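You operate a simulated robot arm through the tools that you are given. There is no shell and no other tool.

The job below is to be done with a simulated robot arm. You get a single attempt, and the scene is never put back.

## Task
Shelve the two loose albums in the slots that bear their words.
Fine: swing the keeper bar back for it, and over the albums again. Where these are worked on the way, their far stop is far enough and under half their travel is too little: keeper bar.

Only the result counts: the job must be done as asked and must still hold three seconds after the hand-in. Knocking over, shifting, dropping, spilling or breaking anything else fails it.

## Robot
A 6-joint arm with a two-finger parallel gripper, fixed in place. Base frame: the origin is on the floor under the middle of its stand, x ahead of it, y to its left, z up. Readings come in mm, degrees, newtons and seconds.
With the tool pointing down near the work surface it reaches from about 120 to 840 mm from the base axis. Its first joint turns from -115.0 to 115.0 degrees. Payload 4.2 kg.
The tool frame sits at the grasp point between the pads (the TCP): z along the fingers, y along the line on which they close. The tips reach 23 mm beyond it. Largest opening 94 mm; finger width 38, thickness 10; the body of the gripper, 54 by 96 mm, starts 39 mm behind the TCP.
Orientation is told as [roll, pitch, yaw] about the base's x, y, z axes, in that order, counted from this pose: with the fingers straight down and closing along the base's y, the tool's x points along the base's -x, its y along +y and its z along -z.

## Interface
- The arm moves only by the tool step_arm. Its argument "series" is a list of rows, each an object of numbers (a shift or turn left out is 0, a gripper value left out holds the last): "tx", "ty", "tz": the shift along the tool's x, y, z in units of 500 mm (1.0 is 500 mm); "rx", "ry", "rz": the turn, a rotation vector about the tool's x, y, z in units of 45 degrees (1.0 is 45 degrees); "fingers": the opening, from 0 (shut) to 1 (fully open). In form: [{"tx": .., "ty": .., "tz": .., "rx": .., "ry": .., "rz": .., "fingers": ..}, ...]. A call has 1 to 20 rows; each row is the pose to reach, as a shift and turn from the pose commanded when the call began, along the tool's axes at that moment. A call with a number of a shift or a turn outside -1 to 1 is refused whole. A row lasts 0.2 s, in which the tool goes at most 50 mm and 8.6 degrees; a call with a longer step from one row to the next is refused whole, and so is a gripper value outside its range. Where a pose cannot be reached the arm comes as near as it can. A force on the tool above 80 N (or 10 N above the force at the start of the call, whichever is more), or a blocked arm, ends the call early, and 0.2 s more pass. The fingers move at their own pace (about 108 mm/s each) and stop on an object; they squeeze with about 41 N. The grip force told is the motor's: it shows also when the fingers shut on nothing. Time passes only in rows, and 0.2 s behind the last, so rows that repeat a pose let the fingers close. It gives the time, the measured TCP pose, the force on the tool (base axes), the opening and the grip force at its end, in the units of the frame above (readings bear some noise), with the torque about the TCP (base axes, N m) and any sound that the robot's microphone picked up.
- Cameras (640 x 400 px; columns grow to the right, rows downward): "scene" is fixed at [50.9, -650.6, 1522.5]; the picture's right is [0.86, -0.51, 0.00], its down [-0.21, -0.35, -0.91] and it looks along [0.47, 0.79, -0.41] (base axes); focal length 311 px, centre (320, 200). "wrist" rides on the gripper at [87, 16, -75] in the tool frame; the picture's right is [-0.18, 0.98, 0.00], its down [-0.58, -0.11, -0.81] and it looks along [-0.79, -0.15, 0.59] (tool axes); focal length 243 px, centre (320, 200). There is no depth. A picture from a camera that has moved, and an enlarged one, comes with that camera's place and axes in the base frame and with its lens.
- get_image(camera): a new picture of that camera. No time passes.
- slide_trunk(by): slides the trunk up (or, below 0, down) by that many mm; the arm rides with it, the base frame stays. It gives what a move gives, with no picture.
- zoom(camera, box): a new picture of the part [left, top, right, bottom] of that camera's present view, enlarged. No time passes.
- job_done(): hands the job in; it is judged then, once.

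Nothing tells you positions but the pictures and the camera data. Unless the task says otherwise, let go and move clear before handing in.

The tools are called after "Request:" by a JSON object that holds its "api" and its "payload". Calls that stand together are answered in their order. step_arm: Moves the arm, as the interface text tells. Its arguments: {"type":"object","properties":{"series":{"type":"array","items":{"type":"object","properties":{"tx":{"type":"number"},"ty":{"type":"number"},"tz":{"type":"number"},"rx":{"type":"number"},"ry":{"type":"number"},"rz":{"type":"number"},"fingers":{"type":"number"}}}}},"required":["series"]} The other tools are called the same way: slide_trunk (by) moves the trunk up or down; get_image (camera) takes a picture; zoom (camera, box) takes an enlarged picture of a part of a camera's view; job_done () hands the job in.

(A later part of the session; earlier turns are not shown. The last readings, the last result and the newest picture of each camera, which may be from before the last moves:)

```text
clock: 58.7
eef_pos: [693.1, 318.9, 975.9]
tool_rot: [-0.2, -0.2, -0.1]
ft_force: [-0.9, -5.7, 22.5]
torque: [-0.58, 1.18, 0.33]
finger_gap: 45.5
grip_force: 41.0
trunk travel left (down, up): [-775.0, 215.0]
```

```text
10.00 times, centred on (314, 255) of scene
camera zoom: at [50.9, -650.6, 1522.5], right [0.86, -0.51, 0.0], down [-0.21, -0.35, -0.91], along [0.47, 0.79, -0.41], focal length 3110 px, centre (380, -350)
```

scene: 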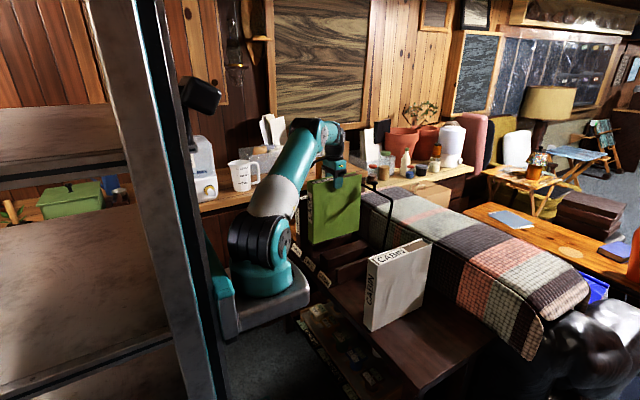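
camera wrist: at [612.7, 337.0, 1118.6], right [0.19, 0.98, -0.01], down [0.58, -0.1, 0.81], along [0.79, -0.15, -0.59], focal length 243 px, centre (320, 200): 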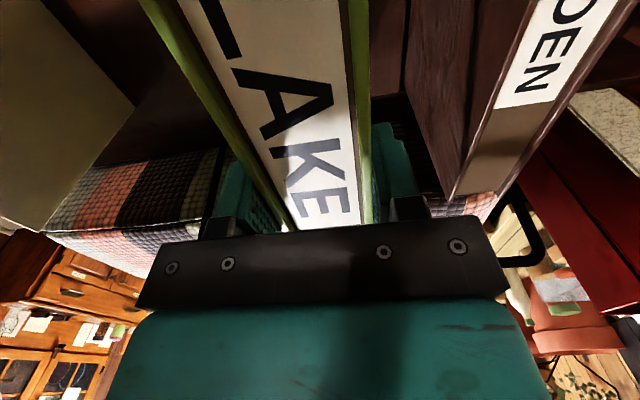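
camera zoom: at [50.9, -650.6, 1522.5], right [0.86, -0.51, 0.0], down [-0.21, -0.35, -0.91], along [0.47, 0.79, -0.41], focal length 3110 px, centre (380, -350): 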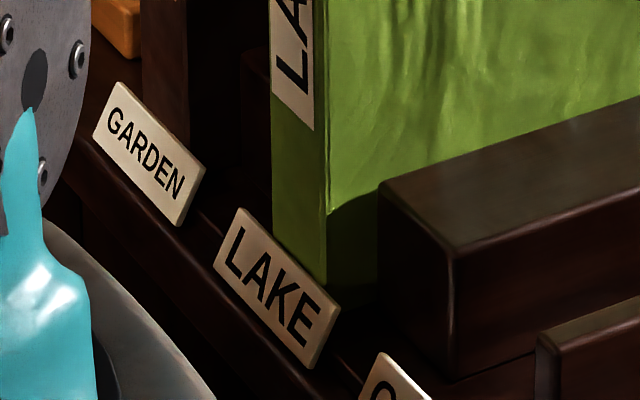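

The album has reached the floor, shown by the upward force at bottom z≈730, which matches GARDEN's height. I'll ease off 1 mm and open the fingers.

Request:
{"api": "step_arm", "payload": {"series": [{"tz": -0.004, "fingers": 0}, {"tz": -0.004, "fingers": 0.6}, {"tz": -0.004, "fingers": 0.8}, {"tz": -0.004, "fingers": 0.8}]}}

Request:
{"api": "zoom", "payload": {"camera": "scene", "box": [290, 165, 400, 275]}}

Request:
{"api": "get_image", "payload": {"camera": "wrist"}}

```text
clock: 59.7
eef_pos: [692.6, 318.7, 975.0]
tool_rot: [-0.4, 0.0, -0.1]
ft_force: [-0.1, 0.1, 0.1]
torque: [0.01, -0.02, -0.02]
finger_gap: 75.3
grip_force: 0.0
trunk travel left (down, up): [-775.0, 215.0]
```

```text
3.64 times, centred on (345, 220) of scene
camera zoom: at [50.9, -650.6, 1522.5], right [0.86, -0.51, 0.0], down [-0.21, -0.35, -0.91], along [0.47, 0.79, -0.41], focal length 1131 px, centre (229, 127)
```

zoom: 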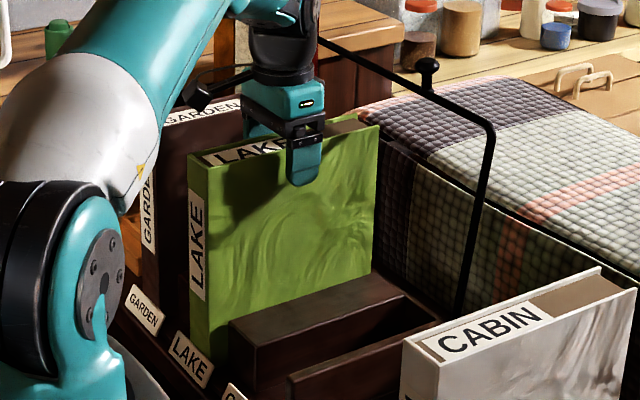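

```text
taken
camera wrist: at [606.6, 335.6, 1049.3], right [0.19, 0.98, -0.01], down [0.58, -0.1, 0.81], along [0.79, -0.15, -0.59], focal length 243 px, centre (320, 200)
```

wrist: 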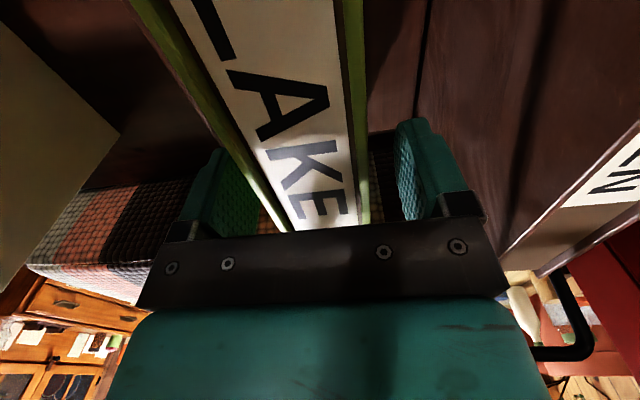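

LAKE stands in its slot. I'll rise straight up and go back to view CABIN from above.

Request:
{"api": "step_arm", "payload": {"series": [{"tz": -0.03, "fingers": 0.8}, {"tz": -0.09, "fingers": 0.8}, {"tz": -0.16, "fingers": 0.8}, {"tz": -0.24, "fingers": 0.9}, {"tz": -0.32, "fingers": 1.0}, {"tx": 0.02, "ty": -0.05, "tz": -0.38}, {"tx": 0.06, "ty": -0.12, "tz": -0.42}, {"tx": 0.1, "ty": -0.2, "tz": -0.45}, {"tx": 0.15, "ty": -0.28, "tz": -0.47}, {"tx": 0.2, "ty": -0.36, "tz": -0.49}, {"tx": 0.25, "ty": -0.44, "tz": -0.51}, {"tx": 0.29, "ty": -0.52, "tz": -0.53}, {"tx": 0.33, "ty": -0.6, "tz": -0.54}, {"tx": 0.36, "ty": -0.68, "tz": -0.55}, {"tx": 0.38, "ty": -0.74, "tz": -0.55}, {"tx": 0.38, "ty": -0.74, "tz": -0.55}]}}

Request:
{"api": "get_image", "payload": {"camera": "wrist"}}

Request:
{"api": "zoom", "payload": {"camera": "wrist", "box": [240, 40, 420, 190]}}

Request:
{"api": "get_image", "payload": {"camera": "scene"}}

```text
clock: 63.1
eef_pos: [500.9, -50.5, 1252.5]
tool_rot: [-0.4, 0.0, -0.1]
ft_force: [0.8, -0.1, 0.2]
torque: [-0.01, 0.0, 0.0]
finger_gap: 94.2
grip_force: 0.0
trunk travel left (down, up): [-775.0, 215.0]
```

```text
taken
camera wrist: at [415.0, -34.2, 1325.9], right [0.19, 0.98, -0.01], down [0.58, -0.1, 0.81], along [0.79, -0.15, -0.59], focal length 243 px, centre (320, 200)
```

wrist: 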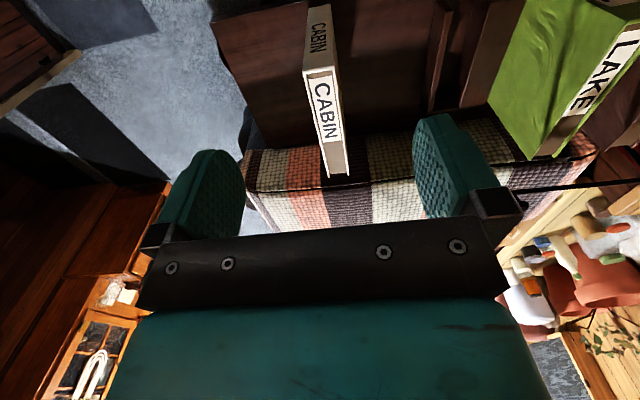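

```text
2.67 times, centred on (330, 115) of wrist
camera zoom: at [415.0, -34.2, 1325.9], right [0.19, 0.98, -0.01], down [0.58, -0.1, 0.81], along [0.79, -0.15, -0.59], focal length 647 px, centre (293, 427)
```

zoom: 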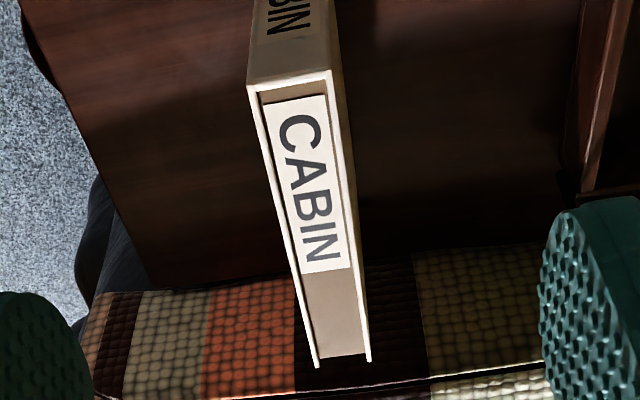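

```text
taken
```

scene: 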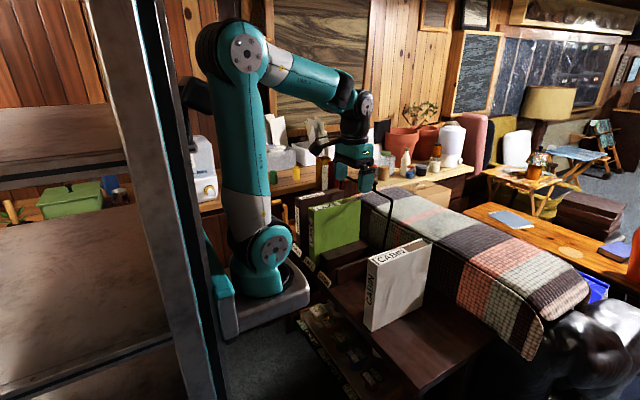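

CABIN measures x 577–801, y -90 to -46, centre (689, -67.5), top z≈978. I'll go above its centre.

Request:
{"api": "step_arm", "payload": {"series": [{"tx": -0.062, "ty": -0.005, "tz": 0.067, "fingers": 1.0}, {"tx": -0.124, "ty": -0.011, "tz": 0.135}, {"tx": -0.187, "ty": -0.016, "tz": 0.202}, {"tx": -0.249, "ty": -0.021, "tz": 0.27}, {"tx": -0.311, "ty": -0.027, "tz": 0.337}, {"tx": -0.373, "ty": -0.032, "tz": 0.405}, {"tx": -0.373, "ty": -0.032, "tz": 0.405}]}}

Request:
{"api": "get_image", "payload": {"camera": "wrist"}}

Request:
{"api": "zoom", "payload": {"camera": "scene", "box": [340, 150, 460, 270]}}

```text
clock: 64.7
eef_pos: [688.2, -66.7, 1050.9]
tool_rot: [-0.3, -0.1, -0.2]
ft_force: [-0.1, -0.2, -0.3]
torque: [0.01, 0.03, 0.03]
finger_gap: 93.8
grip_force: 0.1
trunk travel left (down, up): [-775.0, 215.0]
```

```text
taken
camera wrist: at [601.4, -50.9, 1124.0], right [0.19, 0.98, -0.01], down [0.58, -0.11, 0.81], along [0.79, -0.15, -0.59], focal length 243 px, centre (320, 200)
```

wrist: 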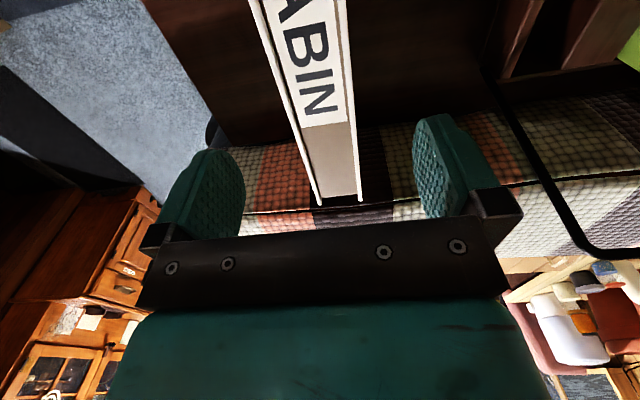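

```text
3.33 times, centred on (400, 210) of scene
camera zoom: at [50.9, -650.6, 1522.5], right [0.86, -0.51, 0.0], down [-0.21, -0.35, -0.91], along [0.47, 0.79, -0.41], focal length 1037 px, centre (53, 167)
```

zoom: 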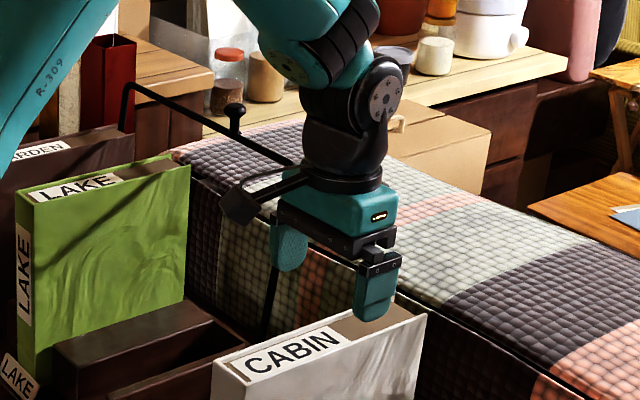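

Aligned with CABIN. I'll descend and close.

Request:
{"api": "step_arm", "payload": {"series": [{"tz": 0.06, "fingers": 1.0}, {"tz": 0.12, "fingers": 1.0}, {"tz": 0.18, "fingers": 1.0}, {"tz": 0.18, "fingers": 0.0}, {"tz": 0.18, "fingers": 0.0}, {"tz": 0.18, "fingers": 0.0}]}}

Request:
{"api": "step_arm", "payload": {"series": [{"tz": -0.02, "fingers": 0}, {"tz": -0.06, "fingers": 0}, {"tz": -0.11, "fingers": 0}, {"tz": -0.16, "fingers": 0}, {"tz": -0.21, "fingers": 0}, {"tz": -0.26, "fingers": 0}, {"tz": -0.26, "fingers": 0}]}}

Request:
{"api": "get_image", "payload": {"camera": "scene"}}

Request:
{"api": "get_image", "payload": {"camera": "wrist"}}

```text
clock: 66.1
eef_pos: [687.3, -69.2, 962.2]
tool_rot: [-0.3, -0.1, 0.0]
ft_force: [-1.2, 1.2, 0.0]
torque: [0.52, -0.35, 0.33]
finger_gap: 45.8
grip_force: 40.9
trunk travel left (down, up): [-775.0, 215.0]
```

```text
clock: 67.7
eef_pos: [687.7, -68.4, 1091.4]
tool_rot: [-0.4, 0.0, -0.1]
ft_force: [0.5, -1.3, -7.1]
torque: [0.0, 0.01, 0.0]
finger_gap: 45.7
grip_force: 41.3
trunk travel left (down, up): [-775.0, 215.0]
```

```text
taken
```

scene: 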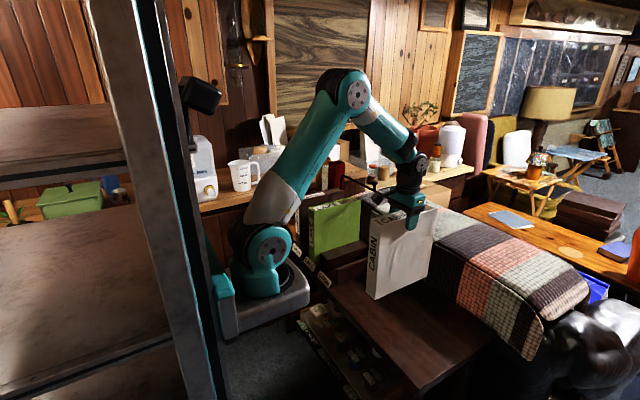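

```text
taken
camera wrist: at [601.7, -50.9, 1165.5], right [0.19, 0.98, -0.01], down [0.58, -0.1, 0.81], along [0.79, -0.15, -0.59], focal length 243 px, centre (320, 200)
```

wrist: 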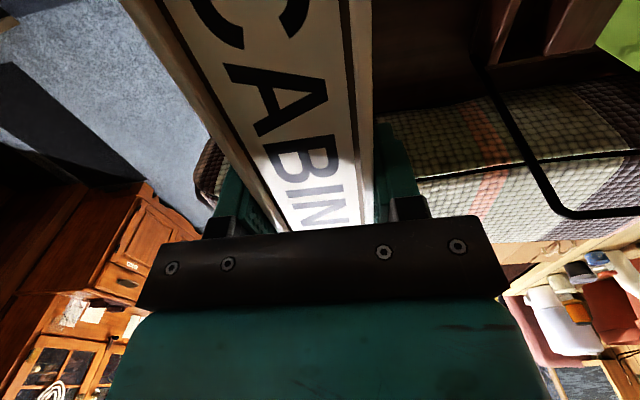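

CABIN is lifted and hanging level. I'll carry it in +y over the end wall to above the CABIN slot at y≈199.5.

Request:
{"api": "step_arm", "payload": {"series": [{"ty": 0.04, "fingers": 0}, {"ty": 0.1, "fingers": 0}, {"ty": 0.17, "fingers": 0}, {"ty": 0.24, "fingers": 0}, {"ty": 0.31, "fingers": 0}, {"ty": 0.38, "fingers": 0}, {"ty": 0.45, "fingers": 0}, {"ty": 0.5, "fingers": 0}, {"ty": 0.535, "fingers": 0}, {"ty": 0.535, "fingers": 0}]}}

Request:
{"api": "zoom", "payload": {"camera": "scene", "box": [290, 165, 410, 305]}}

Request:
{"api": "get_image", "payload": {"camera": "wrist"}}

```text
clock: 69.9
eef_pos: [689.7, 200.8, 1091.3]
tool_rot: [-0.4, -0.1, -0.3]
ft_force: [-0.9, 0.2, -8.1]
torque: [0.01, 0.07, 0.02]
finger_gap: 45.8
grip_force: 41.2
trunk travel left (down, up): [-775.0, 215.0]
```

```text
2.86 times, centred on (350, 235) of scene
camera zoom: at [50.9, -650.6, 1522.5], right [0.86, -0.51, 0.0], down [-0.21, -0.35, -0.91], along [0.47, 0.79, -0.41], focal length 889 px, centre (234, 100)
```

zoom: 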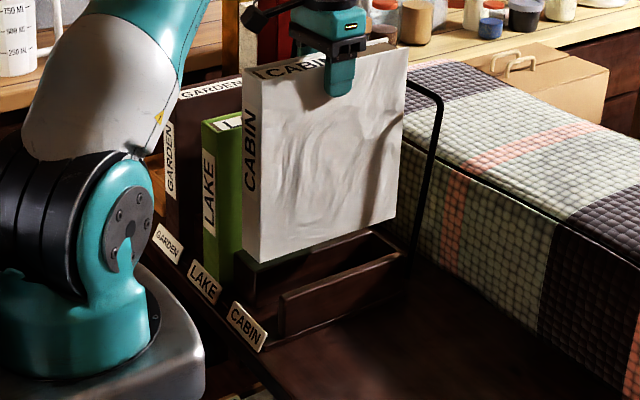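

```text
taken
camera wrist: at [603.8, 217.3, 1164.6], right [0.19, 0.98, -0.01], down [0.58, -0.11, 0.81], along [0.79, -0.15, -0.59], focal length 243 px, centre (320, 200)
```

wrist: 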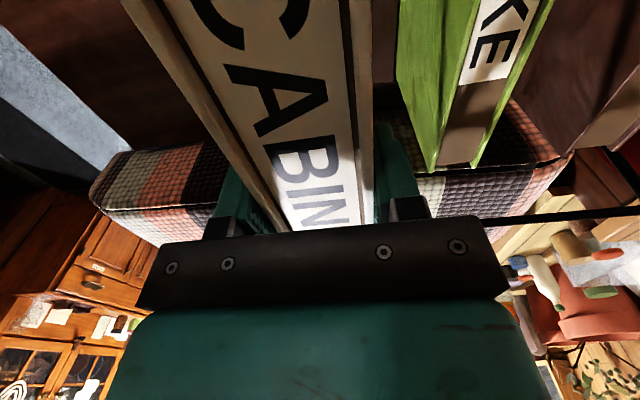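

CABIN is above its slot. I'll set the depth (+9.4 mm in x) and lower to just above the end wall to check alignment.

Request:
{"api": "step_arm", "payload": {"series": [{"tx": -0.01, "tz": 0.03, "fingers": 0}, {"tx": -0.0188, "tz": 0.06, "fingers": 0}, {"tx": -0.0188, "tz": 0.085, "fingers": 0}, {"tx": -0.0188, "tz": 0.085, "fingers": 0}]}}

Request:
{"api": "zoom", "payload": {"camera": "scene", "box": [310, 225, 370, 285]}}

Request:
{"api": "zoom", "payload": {"camera": "scene", "box": [345, 225, 405, 275]}}

Request:
{"api": "get_image", "payload": {"camera": "wrist"}}

```text
clock: 70.9
eef_pos: [699.2, 199.3, 1047.0]
tool_rot: [-0.5, -0.1, 0.0]
ft_force: [-0.2, 0.7, -8.1]
torque: [0.02, 0.03, -0.01]
finger_gap: 45.8
grip_force: 41.1
trunk travel left (down, up): [-775.0, 215.0]
```

```text
6.67 times, centred on (340, 255) of scene
camera zoom: at [50.9, -650.6, 1522.5], right [0.86, -0.51, 0.0], down [-0.21, -0.35, -0.91], along [0.47, 0.79, -0.41], focal length 2074 px, centre (187, -167)
```

zoom: 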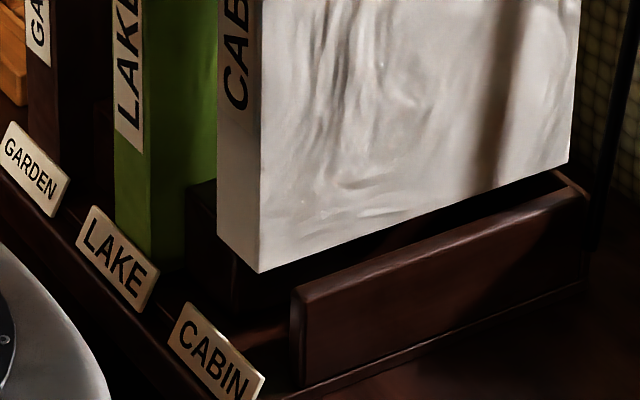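

```text
8.00 times, centred on (375, 250) of scene
camera zoom: at [50.9, -650.6, 1522.5], right [0.86, -0.51, 0.0], down [-0.21, -0.35, -0.91], along [0.47, 0.79, -0.41], focal length 2488 px, centre (-120, -200)
```

zoom: 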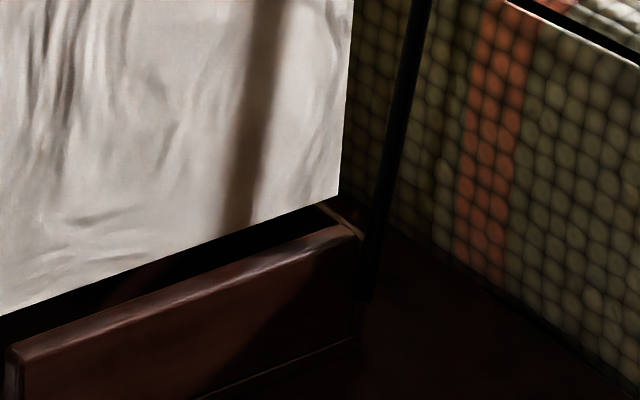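

```text
taken
camera wrist: at [612.4, 217.2, 1121.4], right [0.19, 0.98, -0.01], down [0.58, -0.1, 0.81], along [0.79, -0.15, -0.59], focal length 243 px, centre (320, 200)
```

wrist: 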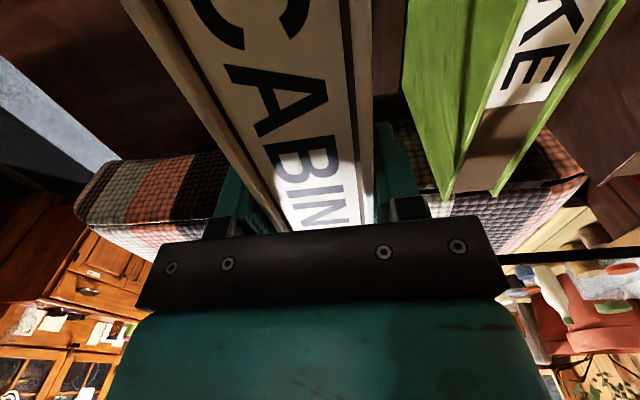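

Compared with LAKE's final placement, CABIN is about 5–6 mm too far back. I'll shift it 5.5 mm forward and check again before lowering.

Request:
{"api": "step_arm", "payload": {"series": [{"tx": 0.011, "fingers": 0}, {"tx": 0.011, "fingers": 0}]}}

Request:
{"api": "zoom", "payload": {"camera": "scene", "box": [310, 225, 370, 285]}}

Request:
{"api": "zoom", "payload": {"camera": "scene", "box": [360, 235, 390, 265]}}

```text
clock: 71.5
eef_pos: [691.8, 201.7, 1047.3]
tool_rot: [-0.4, -0.1, 0.0]
ft_force: [0.6, 0.1, -8.3]
torque: [0.02, 0.02, 0.01]
finger_gap: 45.7
grip_force: 40.6
trunk travel left (down, up): [-775.0, 215.0]
```

```text
6.67 times, centred on (340, 255) of scene
camera zoom: at [50.9, -650.6, 1522.5], right [0.86, -0.51, 0.0], down [-0.21, -0.35, -0.91], along [0.47, 0.79, -0.41], focal length 2074 px, centre (187, -167)
```

zoom: 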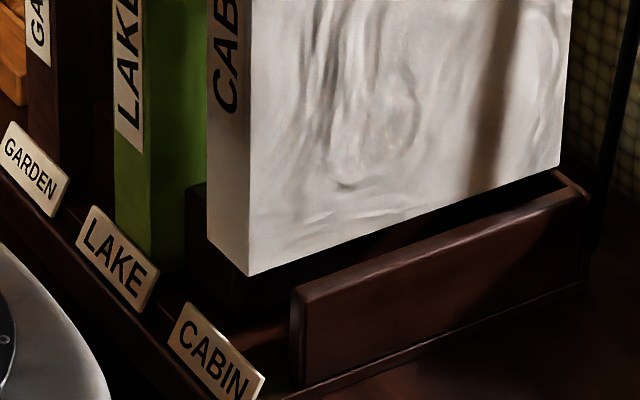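

```text
13.33 times, centred on (375, 250) of scene
camera zoom: at [50.9, -650.6, 1522.5], right [0.86, -0.51, 0.0], down [-0.21, -0.35, -0.91], along [0.47, 0.79, -0.41], focal length 4147 px, centre (-413, -467)
```

zoom: 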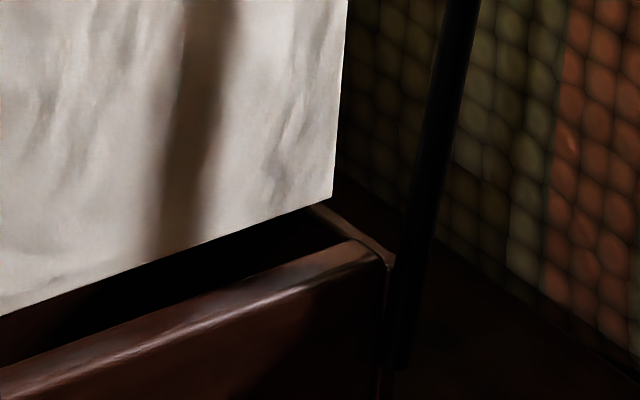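

It moved a bit more than expected. Compared with LAKE's successful placement it now needs about +2 mm in x. I'll apply that and lower in small steps.

Request:
{"api": "step_arm", "payload": {"series": [{"tx": -0.004, "fingers": 0}, {"tx": -0.004, "tz": 0.006, "fingers": 0}, {"tx": -0.004, "tz": 0.01, "fingers": 0}, {"tx": -0.004, "tz": 0.01, "fingers": 0}]}}

Request:
{"api": "zoom", "payload": {"camera": "scene", "box": [310, 225, 370, 285]}}

Request:
{"api": "zoom", "payload": {"camera": "scene", "box": [360, 235, 390, 265]}}

```text
clock: 72.5
eef_pos: [694.9, 199.9, 1042.0]
tool_rot: [-0.4, -0.1, -0.1]
ft_force: [-0.6, 0.1, -8.1]
torque: [0.02, 0.04, 0.0]
finger_gap: 46.0
grip_force: 41.2
trunk travel left (down, up): [-775.0, 215.0]
```

```text
6.67 times, centred on (340, 255) of scene
camera zoom: at [50.9, -650.6, 1522.5], right [0.86, -0.51, 0.0], down [-0.21, -0.35, -0.91], along [0.47, 0.79, -0.41], focal length 2074 px, centre (187, -167)
```

zoom: 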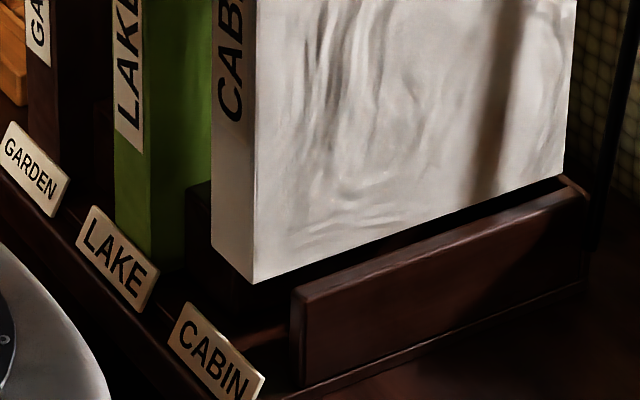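

```text
13.33 times, centred on (375, 250) of scene
camera zoom: at [50.9, -650.6, 1522.5], right [0.86, -0.51, 0.0], down [-0.21, -0.35, -0.91], along [0.47, 0.79, -0.41], focal length 4147 px, centre (-413, -467)
```

zoom: 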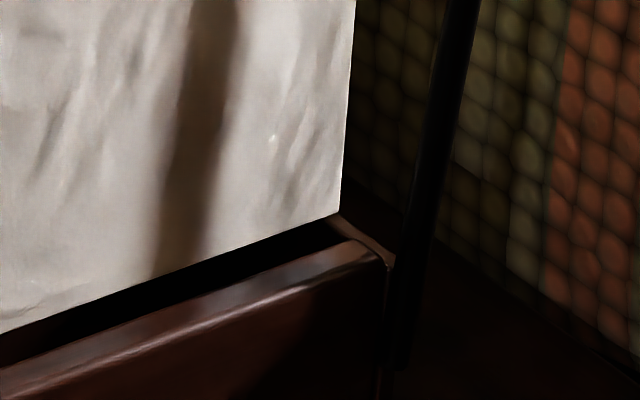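

This matches LAKE's relation to the rail at the same stage. I'll nudge -1 mm as I did with LAKE, and lower past the rail.

Request:
{"api": "step_arm", "payload": {"series": [{"tx": 0.002, "tz": 0.004, "fingers": 0}, {"tx": 0.002, "tz": 0.012, "fingers": 0}, {"tx": 0.002, "tz": 0.02, "fingers": 0}, {"tx": 0.002, "tz": 0.028, "fingers": 0}, {"tx": 0.002, "tz": 0.028, "fingers": 0}]}}

Request:
{"api": "zoom", "payload": {"camera": "scene", "box": [360, 235, 390, 265]}}

Request:
{"api": "zoom", "payload": {"camera": "scene", "box": [310, 225, 370, 285]}}

```text
clock: 73.7
eef_pos: [693.3, 199.8, 1026.8]
tool_rot: [-0.4, 0.0, -0.1]
ft_force: [0.3, 0.2, -8.1]
torque: [0.02, 0.01, 0.03]
finger_gap: 46.0
grip_force: 40.6
trunk travel left (down, up): [-775.0, 215.0]
```

```text
13.33 times, centred on (375, 250) of scene
camera zoom: at [50.9, -650.6, 1522.5], right [0.86, -0.51, 0.0], down [-0.21, -0.35, -0.91], along [0.47, 0.79, -0.41], focal length 4147 px, centre (-413, -467)
```

zoom: 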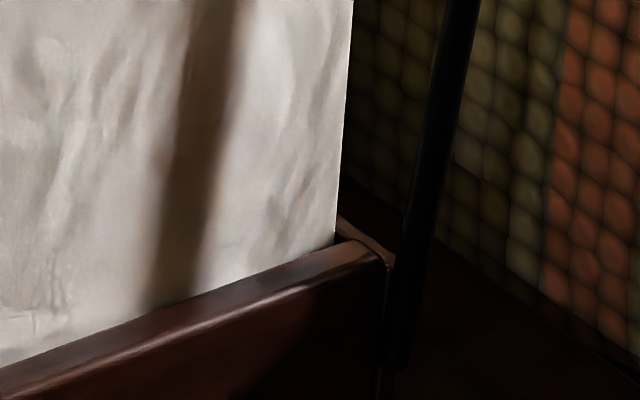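

```text
6.67 times, centred on (340, 255) of scene
camera zoom: at [50.9, -650.6, 1522.5], right [0.86, -0.51, 0.0], down [-0.21, -0.35, -0.91], along [0.47, 0.79, -0.41], focal length 2074 px, centre (187, -167)
```

zoom: 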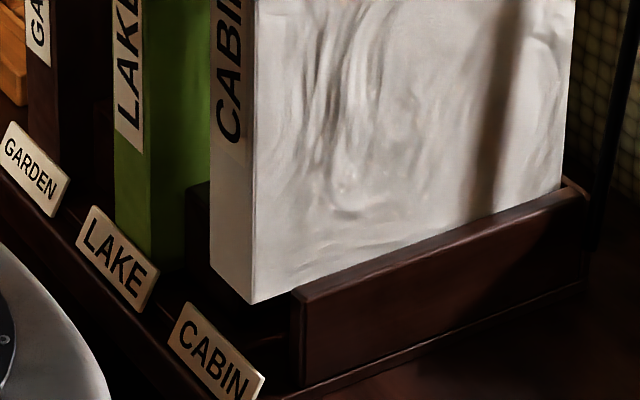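

CABIN passed the rail with no contact. I'll lower to just above the label height.

Request:
{"api": "step_arm", "payload": {"series": [{"tz": 0.02, "fingers": 0}, {"tz": 0.04, "fingers": 0}, {"tz": 0.058, "fingers": 0}, {"tz": 0.066, "fingers": 0}, {"tz": 0.066, "fingers": 0}]}}

Request:
{"api": "zoom", "payload": {"camera": "scene", "box": [310, 225, 370, 285]}}

```text
clock: 74.9
eef_pos: [693.9, 200.5, 994.2]
tool_rot: [-0.4, 0.1, -0.1]
ft_force: [0.2, 0.5, -7.8]
torque: [0.01, 0.0, 0.02]
finger_gap: 46.0
grip_force: 41.4
trunk travel left (down, up): [-775.0, 215.0]
```

```text
6.67 times, centred on (340, 255) of scene
camera zoom: at [50.9, -650.6, 1522.5], right [0.86, -0.51, 0.0], down [-0.21, -0.35, -0.91], along [0.47, 0.79, -0.41], focal length 2074 px, centre (187, -167)
```

zoom: 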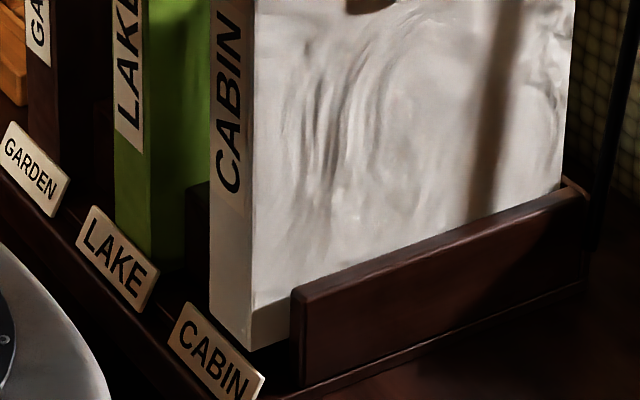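

Request:
{"api": "step_arm", "payload": {"series": [{"tz": 0.006, "fingers": 0}, {"tz": 0.012, "fingers": 0}, {"tz": 0.02, "fingers": 0}, {"tz": 0.02, "fingers": 0}]}}

Request:
{"api": "zoom", "payload": {"camera": "scene", "box": [314, 245, 354, 285]}}

```text
clock: 75.9
eef_pos: [693.9, 201.9, 981.8]
tool_rot: [-0.5, 0.0, -0.1]
ft_force: [-0.4, -0.8, -9.4]
torque: [0.0, 0.01, 0.0]
finger_gap: 45.9
grip_force: 41.1
trunk travel left (down, up): [-775.0, 215.0]
```

```text
10.00 times, centred on (334, 265) of scene
camera zoom: at [50.9, -650.6, 1522.5], right [0.86, -0.51, 0.0], down [-0.21, -0.35, -0.91], along [0.47, 0.79, -0.41], focal length 3110 px, centre (180, -450)
```

zoom: 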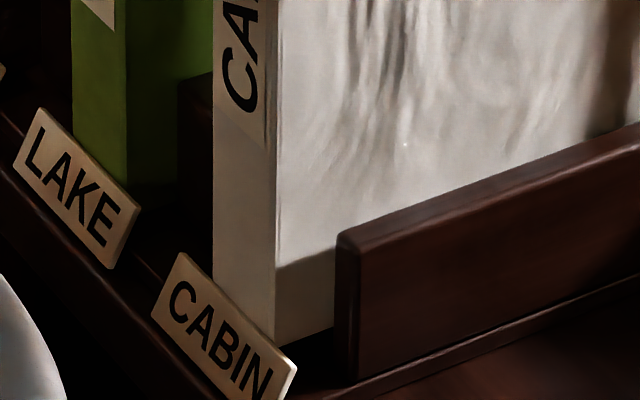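

The spine is going down behind its label with no contact. I'll continue in small steps to the floor.

Request:
{"api": "step_arm", "payload": {"series": [{"tz": 0.004, "fingers": 0}, {"tz": 0.008, "fingers": 0}, {"tz": 0.008, "fingers": 0}]}}

Request:
{"api": "step_arm", "payload": {"series": [{"tz": 0.003, "fingers": 0}, {"tz": 0.006, "fingers": 0}, {"tz": 0.006, "fingers": 0}]}}

```text
clock: 76.7
eef_pos: [692.9, 200.0, 979.5]
tool_rot: [-0.4, 0.0, 0.0]
ft_force: [0.2, -0.2, -8.8]
torque: [0.0, 0.02, -0.01]
finger_gap: 45.7
grip_force: 41.6
trunk travel left (down, up): [-775.0, 215.0]
```

```text
clock: 77.5
eef_pos: [692.8, 198.4, 976.4]
tool_rot: [-0.4, 0.0, -0.2]
ft_force: [2.1, 0.5, -7.1]
torque: [0.1, -0.39, 0.03]
finger_gap: 45.8
grip_force: 41.4
trunk travel left (down, up): [-775.0, 215.0]
```

A slight +x force of 2 N suggests the spine is just brushing the label. I'll shift 1.5 mm back and continue down gently.

Request:
{"api": "step_arm", "payload": {"series": [{"tx": -0.003, "fingers": 0}, {"tx": -0.003, "fingers": 0}]}}

Request:
{"api": "step_arm", "payload": {"series": [{"tz": 0.003, "fingers": 0}, {"tz": 0.005, "fingers": 0}, {"tz": 0.005, "fingers": 0}]}}

Request:
{"api": "zoom", "payload": {"camera": "scene", "box": [314, 245, 354, 285]}}

```text
clock: 78.1
eef_pos: [695.2, 201.0, 977.0]
tool_rot: [-0.4, 0.1, -0.1]
ft_force: [0.7, 1.0, -7.3]
torque: [0.03, 0.05, 0.02]
finger_gap: 45.9
grip_force: 41.1
trunk travel left (down, up): [-775.0, 215.0]
```

```text
clock: 78.9
eef_pos: [694.0, 199.6, 973.4]
tool_rot: [-0.5, 0.0, 0.0]
ft_force: [0.1, -0.2, -7.8]
torque: [0.06, 0.03, -0.02]
finger_gap: 45.5
grip_force: 40.6
trunk travel left (down, up): [-775.0, 215.0]
```

```text
10.00 times, centred on (334, 265) of scene
camera zoom: at [50.9, -650.6, 1522.5], right [0.86, -0.51, 0.0], down [-0.21, -0.35, -0.91], along [0.47, 0.79, -0.41], focal length 3110 px, centre (180, -450)
```

zoom: 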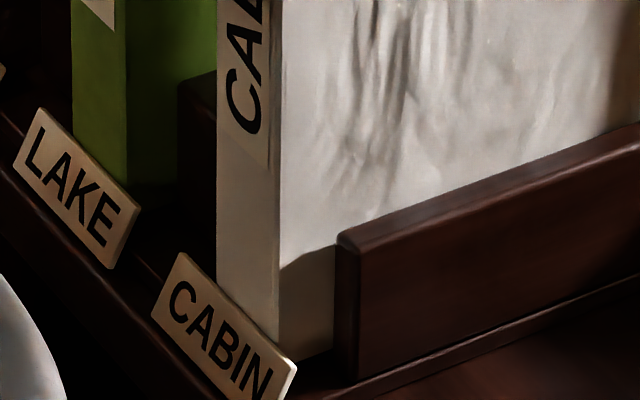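

The contact is cleared. I'll go down in small steps to the floor.

Request:
{"api": "step_arm", "payload": {"series": [{"tz": 0.002, "fingers": 0}, {"tz": 0.005, "fingers": 0}, {"tz": 0.005, "fingers": 0}]}}

Request:
{"api": "step_arm", "payload": {"series": [{"tz": 0.002, "fingers": 0}, {"tz": 0.004, "fingers": 0}, {"tz": 0.004, "fingers": 0}]}}

```text
clock: 79.7
eef_pos: [694.8, 199.2, 972.6]
tool_rot: [-0.4, 0.0, -0.1]
ft_force: [0.1, 0.8, -8.6]
torque: [0.0, 0.05, -0.02]
finger_gap: 45.9
grip_force: 41.1
trunk travel left (down, up): [-775.0, 215.0]
```

```text
clock: 80.5
eef_pos: [694.7, 198.1, 971.8]
tool_rot: [-0.3, -0.1, -0.1]
ft_force: [-1.9, 0.2, 1.0]
torque: [0.17, 0.53, -0.01]
finger_gap: 46.0
grip_force: 40.4
trunk travel left (down, up): [-775.0, 215.0]
```

The floor now carries the album's weight. I'll release CABIN.

Request:
{"api": "step_arm", "payload": {"series": [{"tz": 0.0, "fingers": 0.6}, {"tz": 0.0, "fingers": 0.8}, {"tz": 0.0, "fingers": 0.8}]}}

Request:
{"api": "zoom", "payload": {"camera": "scene", "box": [290, 165, 400, 285]}}

Request:
{"api": "get_image", "payload": {"camera": "wrist"}}

```text
clock: 81.3
eef_pos: [693.8, 199.4, 969.9]
tool_rot: [-0.4, 0.1, -0.1]
ft_force: [0.3, 0.6, -0.1]
torque: [-0.01, 0.0, 0.0]
finger_gap: 75.2
grip_force: 0.0
trunk travel left (down, up): [-775.0, 215.0]
```

```text
3.33 times, centred on (345, 225) of scene
camera zoom: at [50.9, -650.6, 1522.5], right [0.86, -0.51, 0.0], down [-0.21, -0.35, -0.91], along [0.47, 0.79, -0.41], focal length 1037 px, centre (237, 117)
```

zoom: 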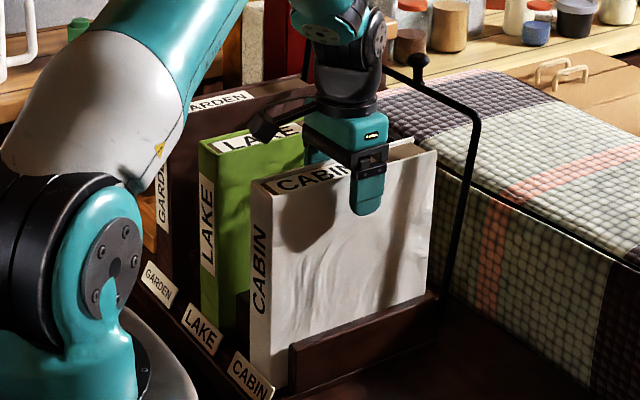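

```text
taken
camera wrist: at [608.8, 215.7, 1044.5], right [0.19, 0.98, -0.01], down [0.58, -0.11, 0.81], along [0.79, -0.15, -0.59], focal length 243 px, centre (320, 200)
```

wrist: 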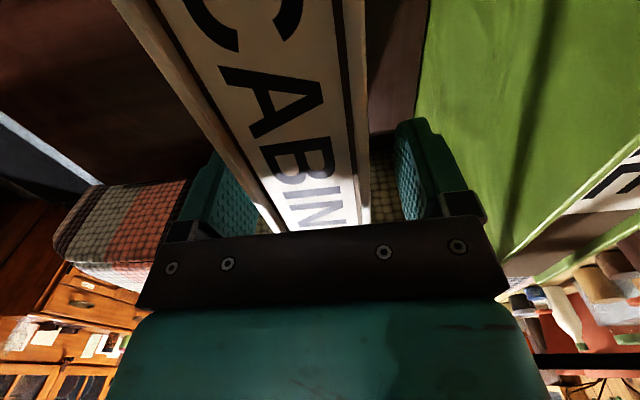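

Both albums are in their slots. I'll rise clear, move back and tilt the tool forward again to fetch the bar.

Request:
{"api": "step_arm", "payload": {"series": [{"tz": -0.03, "fingers": 0.8}, {"tz": -0.09, "fingers": 0.8}, {"tz": -0.17, "fingers": 0.8}, {"tz": -0.25, "fingers": 0.8}, {"tz": -0.33, "fingers": 0.8}, {"tx": 0.03, "ty": -0.01, "tz": -0.4}, {"tx": 0.1, "ty": -0.03, "tz": -0.45}, {"tx": 0.17, "ty": -0.05, "tz": -0.49}, {"tx": 0.25, "ty": -0.07, "tz": -0.53}, {"tx": 0.32, "ty": -0.09, "tz": -0.56}, {"tx": 0.37, "ty": -0.1, "tz": -0.56}, {"tx": 0.37, "ty": -0.1, "tz": -0.56, "fingers": 0.65}]}}

Request:
{"api": "step_arm", "payload": {"series": [{"ry": -0.15}, {"ry": -0.3}, {"ry": -0.45}, {"ry": -0.6}, {"ry": -0.75}, {"ry": -0.9}, {"ry": -1.0}]}}

Request:
{"api": "get_image", "payload": {"camera": "scene"}}

```text
clock: 83.9
eef_pos: [509.6, 150.7, 1249.1]
tool_rot: [-0.5, 0.0, -0.3]
ft_force: [0.6, 0.1, 0.0]
torque: [0.02, 0.0, 0.02]
finger_gap: 60.9
grip_force: 0.0
trunk travel left (down, up): [-775.0, 215.0]
```

```text
clock: 85.5
eef_pos: [509.9, 151.4, 1251.0]
tool_rot: [-0.5, -45.2, 0.2]
ft_force: [-0.6, 0.1, -0.2]
torque: [0.0, -0.02, -0.01]
finger_gap: 60.9
grip_force: 0.0
trunk travel left (down, up): [-775.0, 215.0]
```

```text
taken
```

scene: 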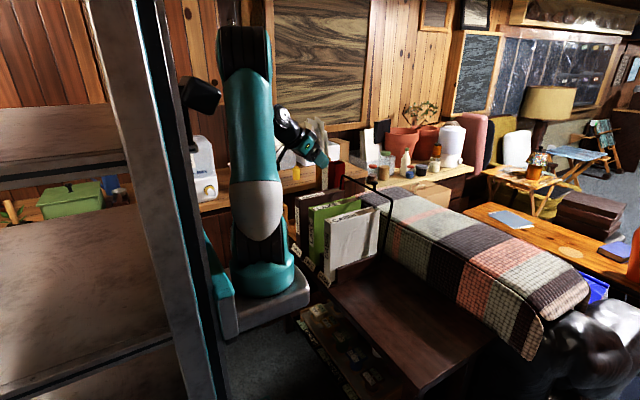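

The albums stand upright. I'll move to the pre-grasp point in front of the knob.

Request:
{"api": "step_arm", "payload": {"series": [{"tx": -0.035, "ty": 0.031, "tz": 0.072, "fingers": 0.65}, {"tx": -0.069, "ty": 0.062, "tz": 0.145}, {"tx": -0.104, "ty": 0.093, "tz": 0.217}, {"tx": -0.139, "ty": 0.125, "tz": 0.289}, {"tx": -0.174, "ty": 0.156, "tz": 0.361}, {"tx": -0.208, "ty": 0.187, "tz": 0.434}, {"tx": -0.243, "ty": 0.218, "tz": 0.506}, {"tx": -0.243, "ty": 0.218, "tz": 0.506}]}}

Request:
{"api": "get_image", "payload": {"camera": "wrist"}}

Request:
{"api": "zoom", "payload": {"camera": "scene", "box": [310, 140, 420, 260]}}

```text
clock: 87.3
eef_pos: [776.2, 260.8, 1158.2]
tool_rot: [-0.5, -45.0, 0.2]
ft_force: [-0.2, 0.0, -0.7]
torque: [0.05, 0.01, -0.04]
finger_gap: 61.1
grip_force: 0.1
trunk travel left (down, up): [-775.0, 215.0]
```

```text
taken
camera wrist: at [662.3, 276.2, 1149.0], right [0.13, 0.98, 0.12], down [-0.16, -0.1, 0.98], along [0.98, -0.15, 0.14], focal length 243 px, centre (320, 200)
```

wrist: 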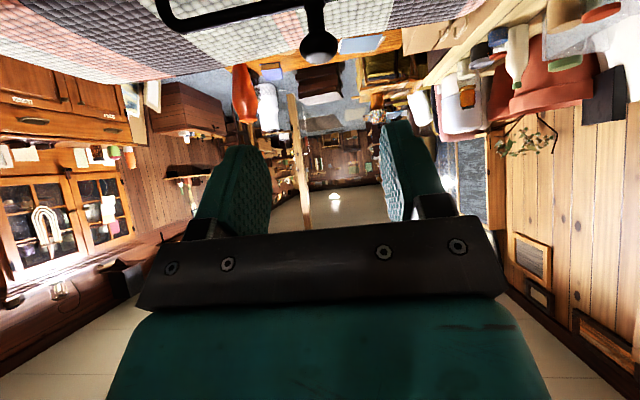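

```text
3.33 times, centred on (365, 200) of scene
camera zoom: at [50.9, -650.6, 1522.5], right [0.86, -0.51, 0.0], down [-0.21, -0.35, -0.91], along [0.47, 0.79, -0.41], focal length 1037 px, centre (170, 200)
```

zoom: 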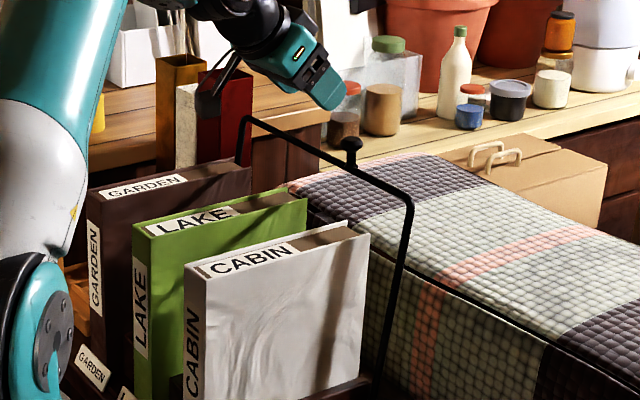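

The knob is at about (848, 260, 1067), so the bar rests about 6° past vertical. I'll line up and approach it.

Request:
{"api": "step_arm", "payload": {"series": [{"tx": 0.027, "tz": 0.03, "fingers": 0.65}, {"tx": 0.027, "tz": 0.09, "fingers": 0.65}, {"tx": 0.027, "tz": 0.15, "fingers": 0.65}, {"tx": 0.027, "tz": 0.15, "fingers": 0.65}]}}

Request:
{"api": "get_image", "payload": {"camera": "wrist"}}

Request:
{"api": "zoom", "payload": {"camera": "scene", "box": [330, 140, 400, 210]}}

```text
clock: 88.3
eef_pos: [820.4, 259.3, 1093.1]
tool_rot: [-0.5, -44.9, 0.2]
ft_force: [0.2, -0.6, -0.5]
torque: [-0.01, 0.0, 0.03]
finger_gap: 61.1
grip_force: 0.0
trunk travel left (down, up): [-775.0, 215.0]
```

```text
taken
camera wrist: at [705.7, 275.8, 1084.8], right [0.13, 0.98, 0.12], down [-0.16, -0.1, 0.98], along [0.98, -0.15, 0.14], focal length 243 px, centre (320, 200)
```

wrist: 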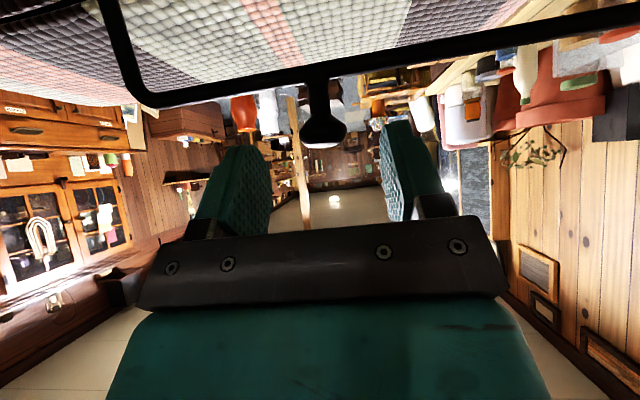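

```text
5.71 times, centred on (365, 175) of scene
camera zoom: at [50.9, -650.6, 1522.5], right [0.86, -0.51, 0.0], down [-0.21, -0.35, -0.91], along [0.47, 0.79, -0.41], focal length 1777 px, centre (63, 343)
```

zoom: 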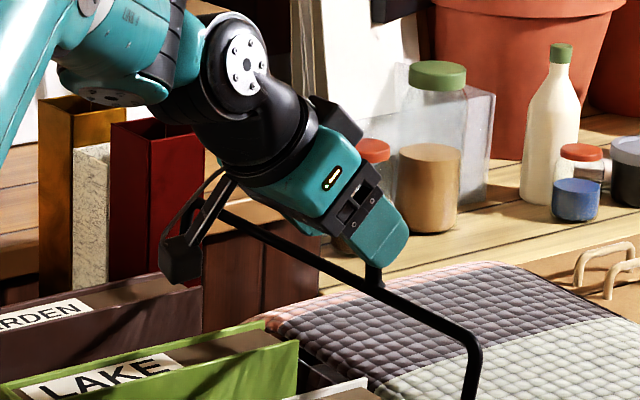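

The knob is centred at 39 mm ahead. I'll advance 28 mm and close.

Request:
{"api": "step_arm", "payload": {"series": [{"tz": 0.03, "fingers": 0.65}, {"tz": 0.056, "fingers": 0.65}, {"tz": 0.056, "fingers": 0.0}, {"tz": 0.056, "fingers": 0.0}, {"tz": 0.056, "fingers": 0.0}]}}

Request:
{"api": "get_image", "payload": {"camera": "wrist"}}

```text
clock: 89.5
eef_pos: [836.5, 261.0, 1074.9]
tool_rot: [-0.5, -45.0, 0.3]
ft_force: [-0.8, 4.1, 0.1]
torque: [0.23, 0.25, 0.06]
finger_gap: 31.3
grip_force: 44.8
trunk travel left (down, up): [-775.0, 215.0]
```

```text
taken
camera wrist: at [723.1, 276.7, 1066.2], right [0.13, 0.98, 0.12], down [-0.16, -0.1, 0.98], along [0.98, -0.15, 0.14], focal length 243 px, centre (320, 200)
```

wrist: 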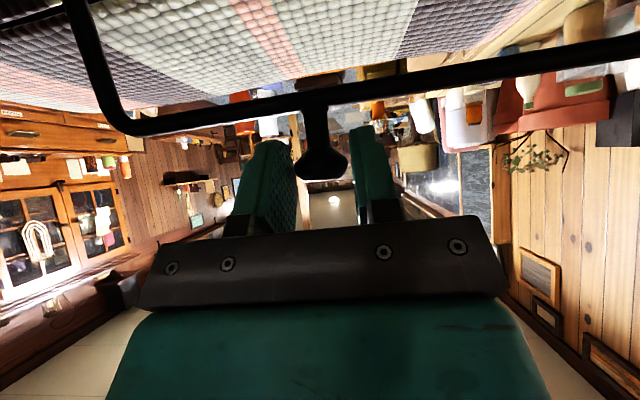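

The knob is gripped. I'll swing the bar forward again along the arc, in two calls.

Request:
{"api": "step_arm", "payload": {"series": [{"tx": 0.0206, "tz": -0.0243, "fingers": 0}, {"tx": 0.0427, "tz": -0.0475, "fingers": 0}, {"tx": 0.0659, "tz": -0.0696, "fingers": 0}, {"tx": 0.0902, "tz": -0.0902, "fingers": 0}, {"tx": 0.1157, "tz": -0.1097, "fingers": 0}, {"tx": 0.142, "tz": -0.1278, "fingers": 0}, {"tx": 0.142, "tz": -0.1278, "fingers": 0}]}}

Request:
{"api": "zoom", "payload": {"camera": "scene", "box": [300, 140, 410, 270]}}

```text
clock: 91.1
eef_pos: [742.0, 259.4, 1071.9]
tool_rot: [-0.5, -45.0, 0.3]
ft_force: [1.3, 14.9, 3.4]
torque: [0.19, -0.81, 0.32]
finger_gap: 31.5
grip_force: 45.0
trunk travel left (down, up): [-775.0, 215.0]
```

```text
3.08 times, centred on (355, 205) of scene
camera zoom: at [50.9, -650.6, 1522.5], right [0.86, -0.51, 0.0], down [-0.21, -0.35, -0.91], along [0.47, 0.79, -0.41], focal length 957 px, centre (212, 185)
```

zoom: 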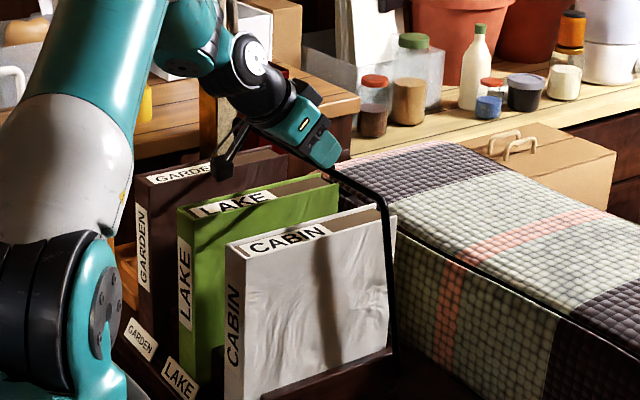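

The swing is going well. I'll bring it down to the front rest over the albums.

Request:
{"api": "step_arm", "payload": {"series": [{"tx": 0.0137, "tz": -0.0085, "fingers": 0}, {"tx": 0.0273, "tz": -0.0169, "fingers": 0}, {"tx": 0.0414, "tz": -0.0245, "fingers": 0}, {"tx": 0.0554, "tz": -0.032, "fingers": 0}, {"tx": 0.0698, "tz": -0.039, "fingers": 0}, {"tx": 0.0843, "tz": -0.0459, "fingers": 0}, {"tx": 0.099, "tz": -0.0521, "fingers": 0}, {"tx": 0.1138, "tz": -0.0582, "fingers": 0}, {"tx": 0.1138, "tz": -0.0582, "fingers": 0}]}}

Request:
{"api": "zoom", "payload": {"camera": "scene", "box": [300, 140, 410, 270]}}

```text
clock: 93.1
eef_pos: [679.9, 261.6, 1049.5]
tool_rot: [-0.5, -45.1, 0.4]
ft_force: [-0.5, 22.1, 8.3]
torque: [0.24, -1.11, 0.33]
finger_gap: 31.2
grip_force: 45.0
trunk travel left (down, up): [-775.0, 215.0]
```

```text
3.08 times, centred on (355, 205) of scene
camera zoom: at [50.9, -650.6, 1522.5], right [0.86, -0.51, 0.0], down [-0.21, -0.35, -0.91], along [0.47, 0.79, -0.41], focal length 957 px, centre (212, 185)
```

zoom: 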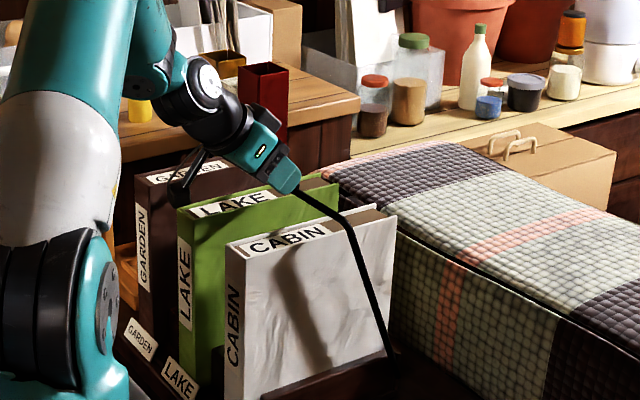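

I'll go the last degree or so to the front stop.

Request:
{"api": "step_arm", "payload": {"series": [{"tx": 0.006, "tz": -0.0022, "fingers": 0}, {"tx": 0.012, "tz": -0.0044, "fingers": 0}, {"tx": 0.016, "tz": -0.006, "fingers": 0}, {"tx": 0.016, "tz": -0.006, "fingers": 0}]}}

```text
clock: 94.1
eef_pos: [673.6, 260.2, 1047.1]
tool_rot: [-0.5, -45.2, 0.3]
ft_force: [4.5, 26.4, -0.6]
torque: [0.36, -1.2, 0.36]
finger_gap: 31.3
grip_force: 45.0
trunk travel left (down, up): [-775.0, 215.0]
```

Request:
{"api": "step_arm", "payload": {"series": [{"tx": 0.004, "tz": -0.0012, "fingers": 0}, {"tx": 0.008, "tz": -0.0022, "fingers": 0}, {"tx": 0.008, "tz": -0.0022, "fingers": 0}]}}

Request:
{"api": "zoom", "payload": {"camera": "scene", "box": [300, 160, 400, 260]}}

Request:
{"api": "get_image", "payload": {"camera": "wrist"}}

```text
clock: 94.9
eef_pos: [671.4, 260.3, 1045.6]
tool_rot: [-0.2, -45.2, 0.2]
ft_force: [9.3, 24.6, 9.8]
torque: [0.1, -0.04, 0.45]
finger_gap: 31.3
grip_force: 44.7
trunk travel left (down, up): [-775.0, 215.0]
```

```text
4.00 times, centred on (350, 210) of scene
camera zoom: at [50.9, -650.6, 1522.5], right [0.86, -0.51, 0.0], down [-0.21, -0.35, -0.91], along [0.47, 0.79, -0.41], focal length 1244 px, centre (200, 160)
```

zoom: 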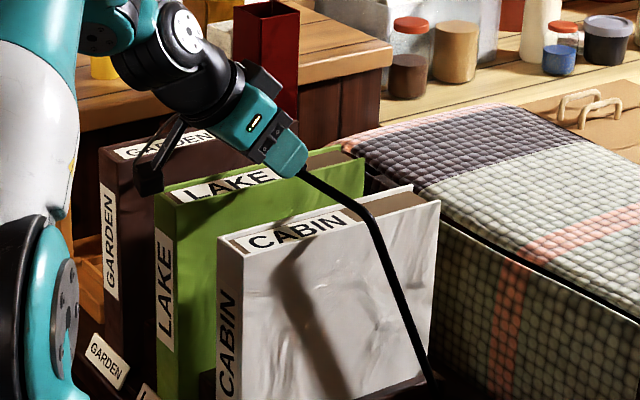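

```text
taken
camera wrist: at [558.0, 276.7, 1036.4], right [0.13, 0.98, 0.13], down [-0.16, -0.1, 0.98], along [0.98, -0.15, 0.15], focal length 243 px, centre (320, 200)
```

wrist: 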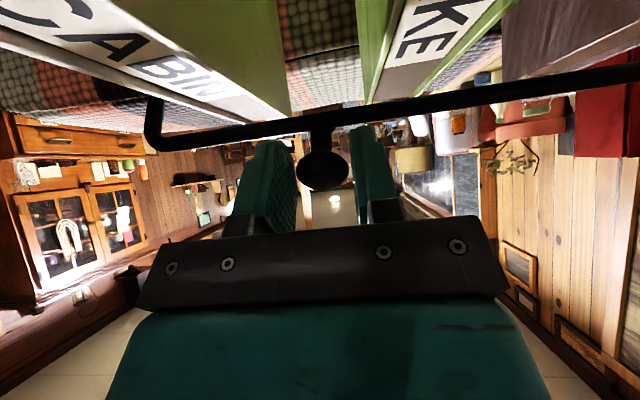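

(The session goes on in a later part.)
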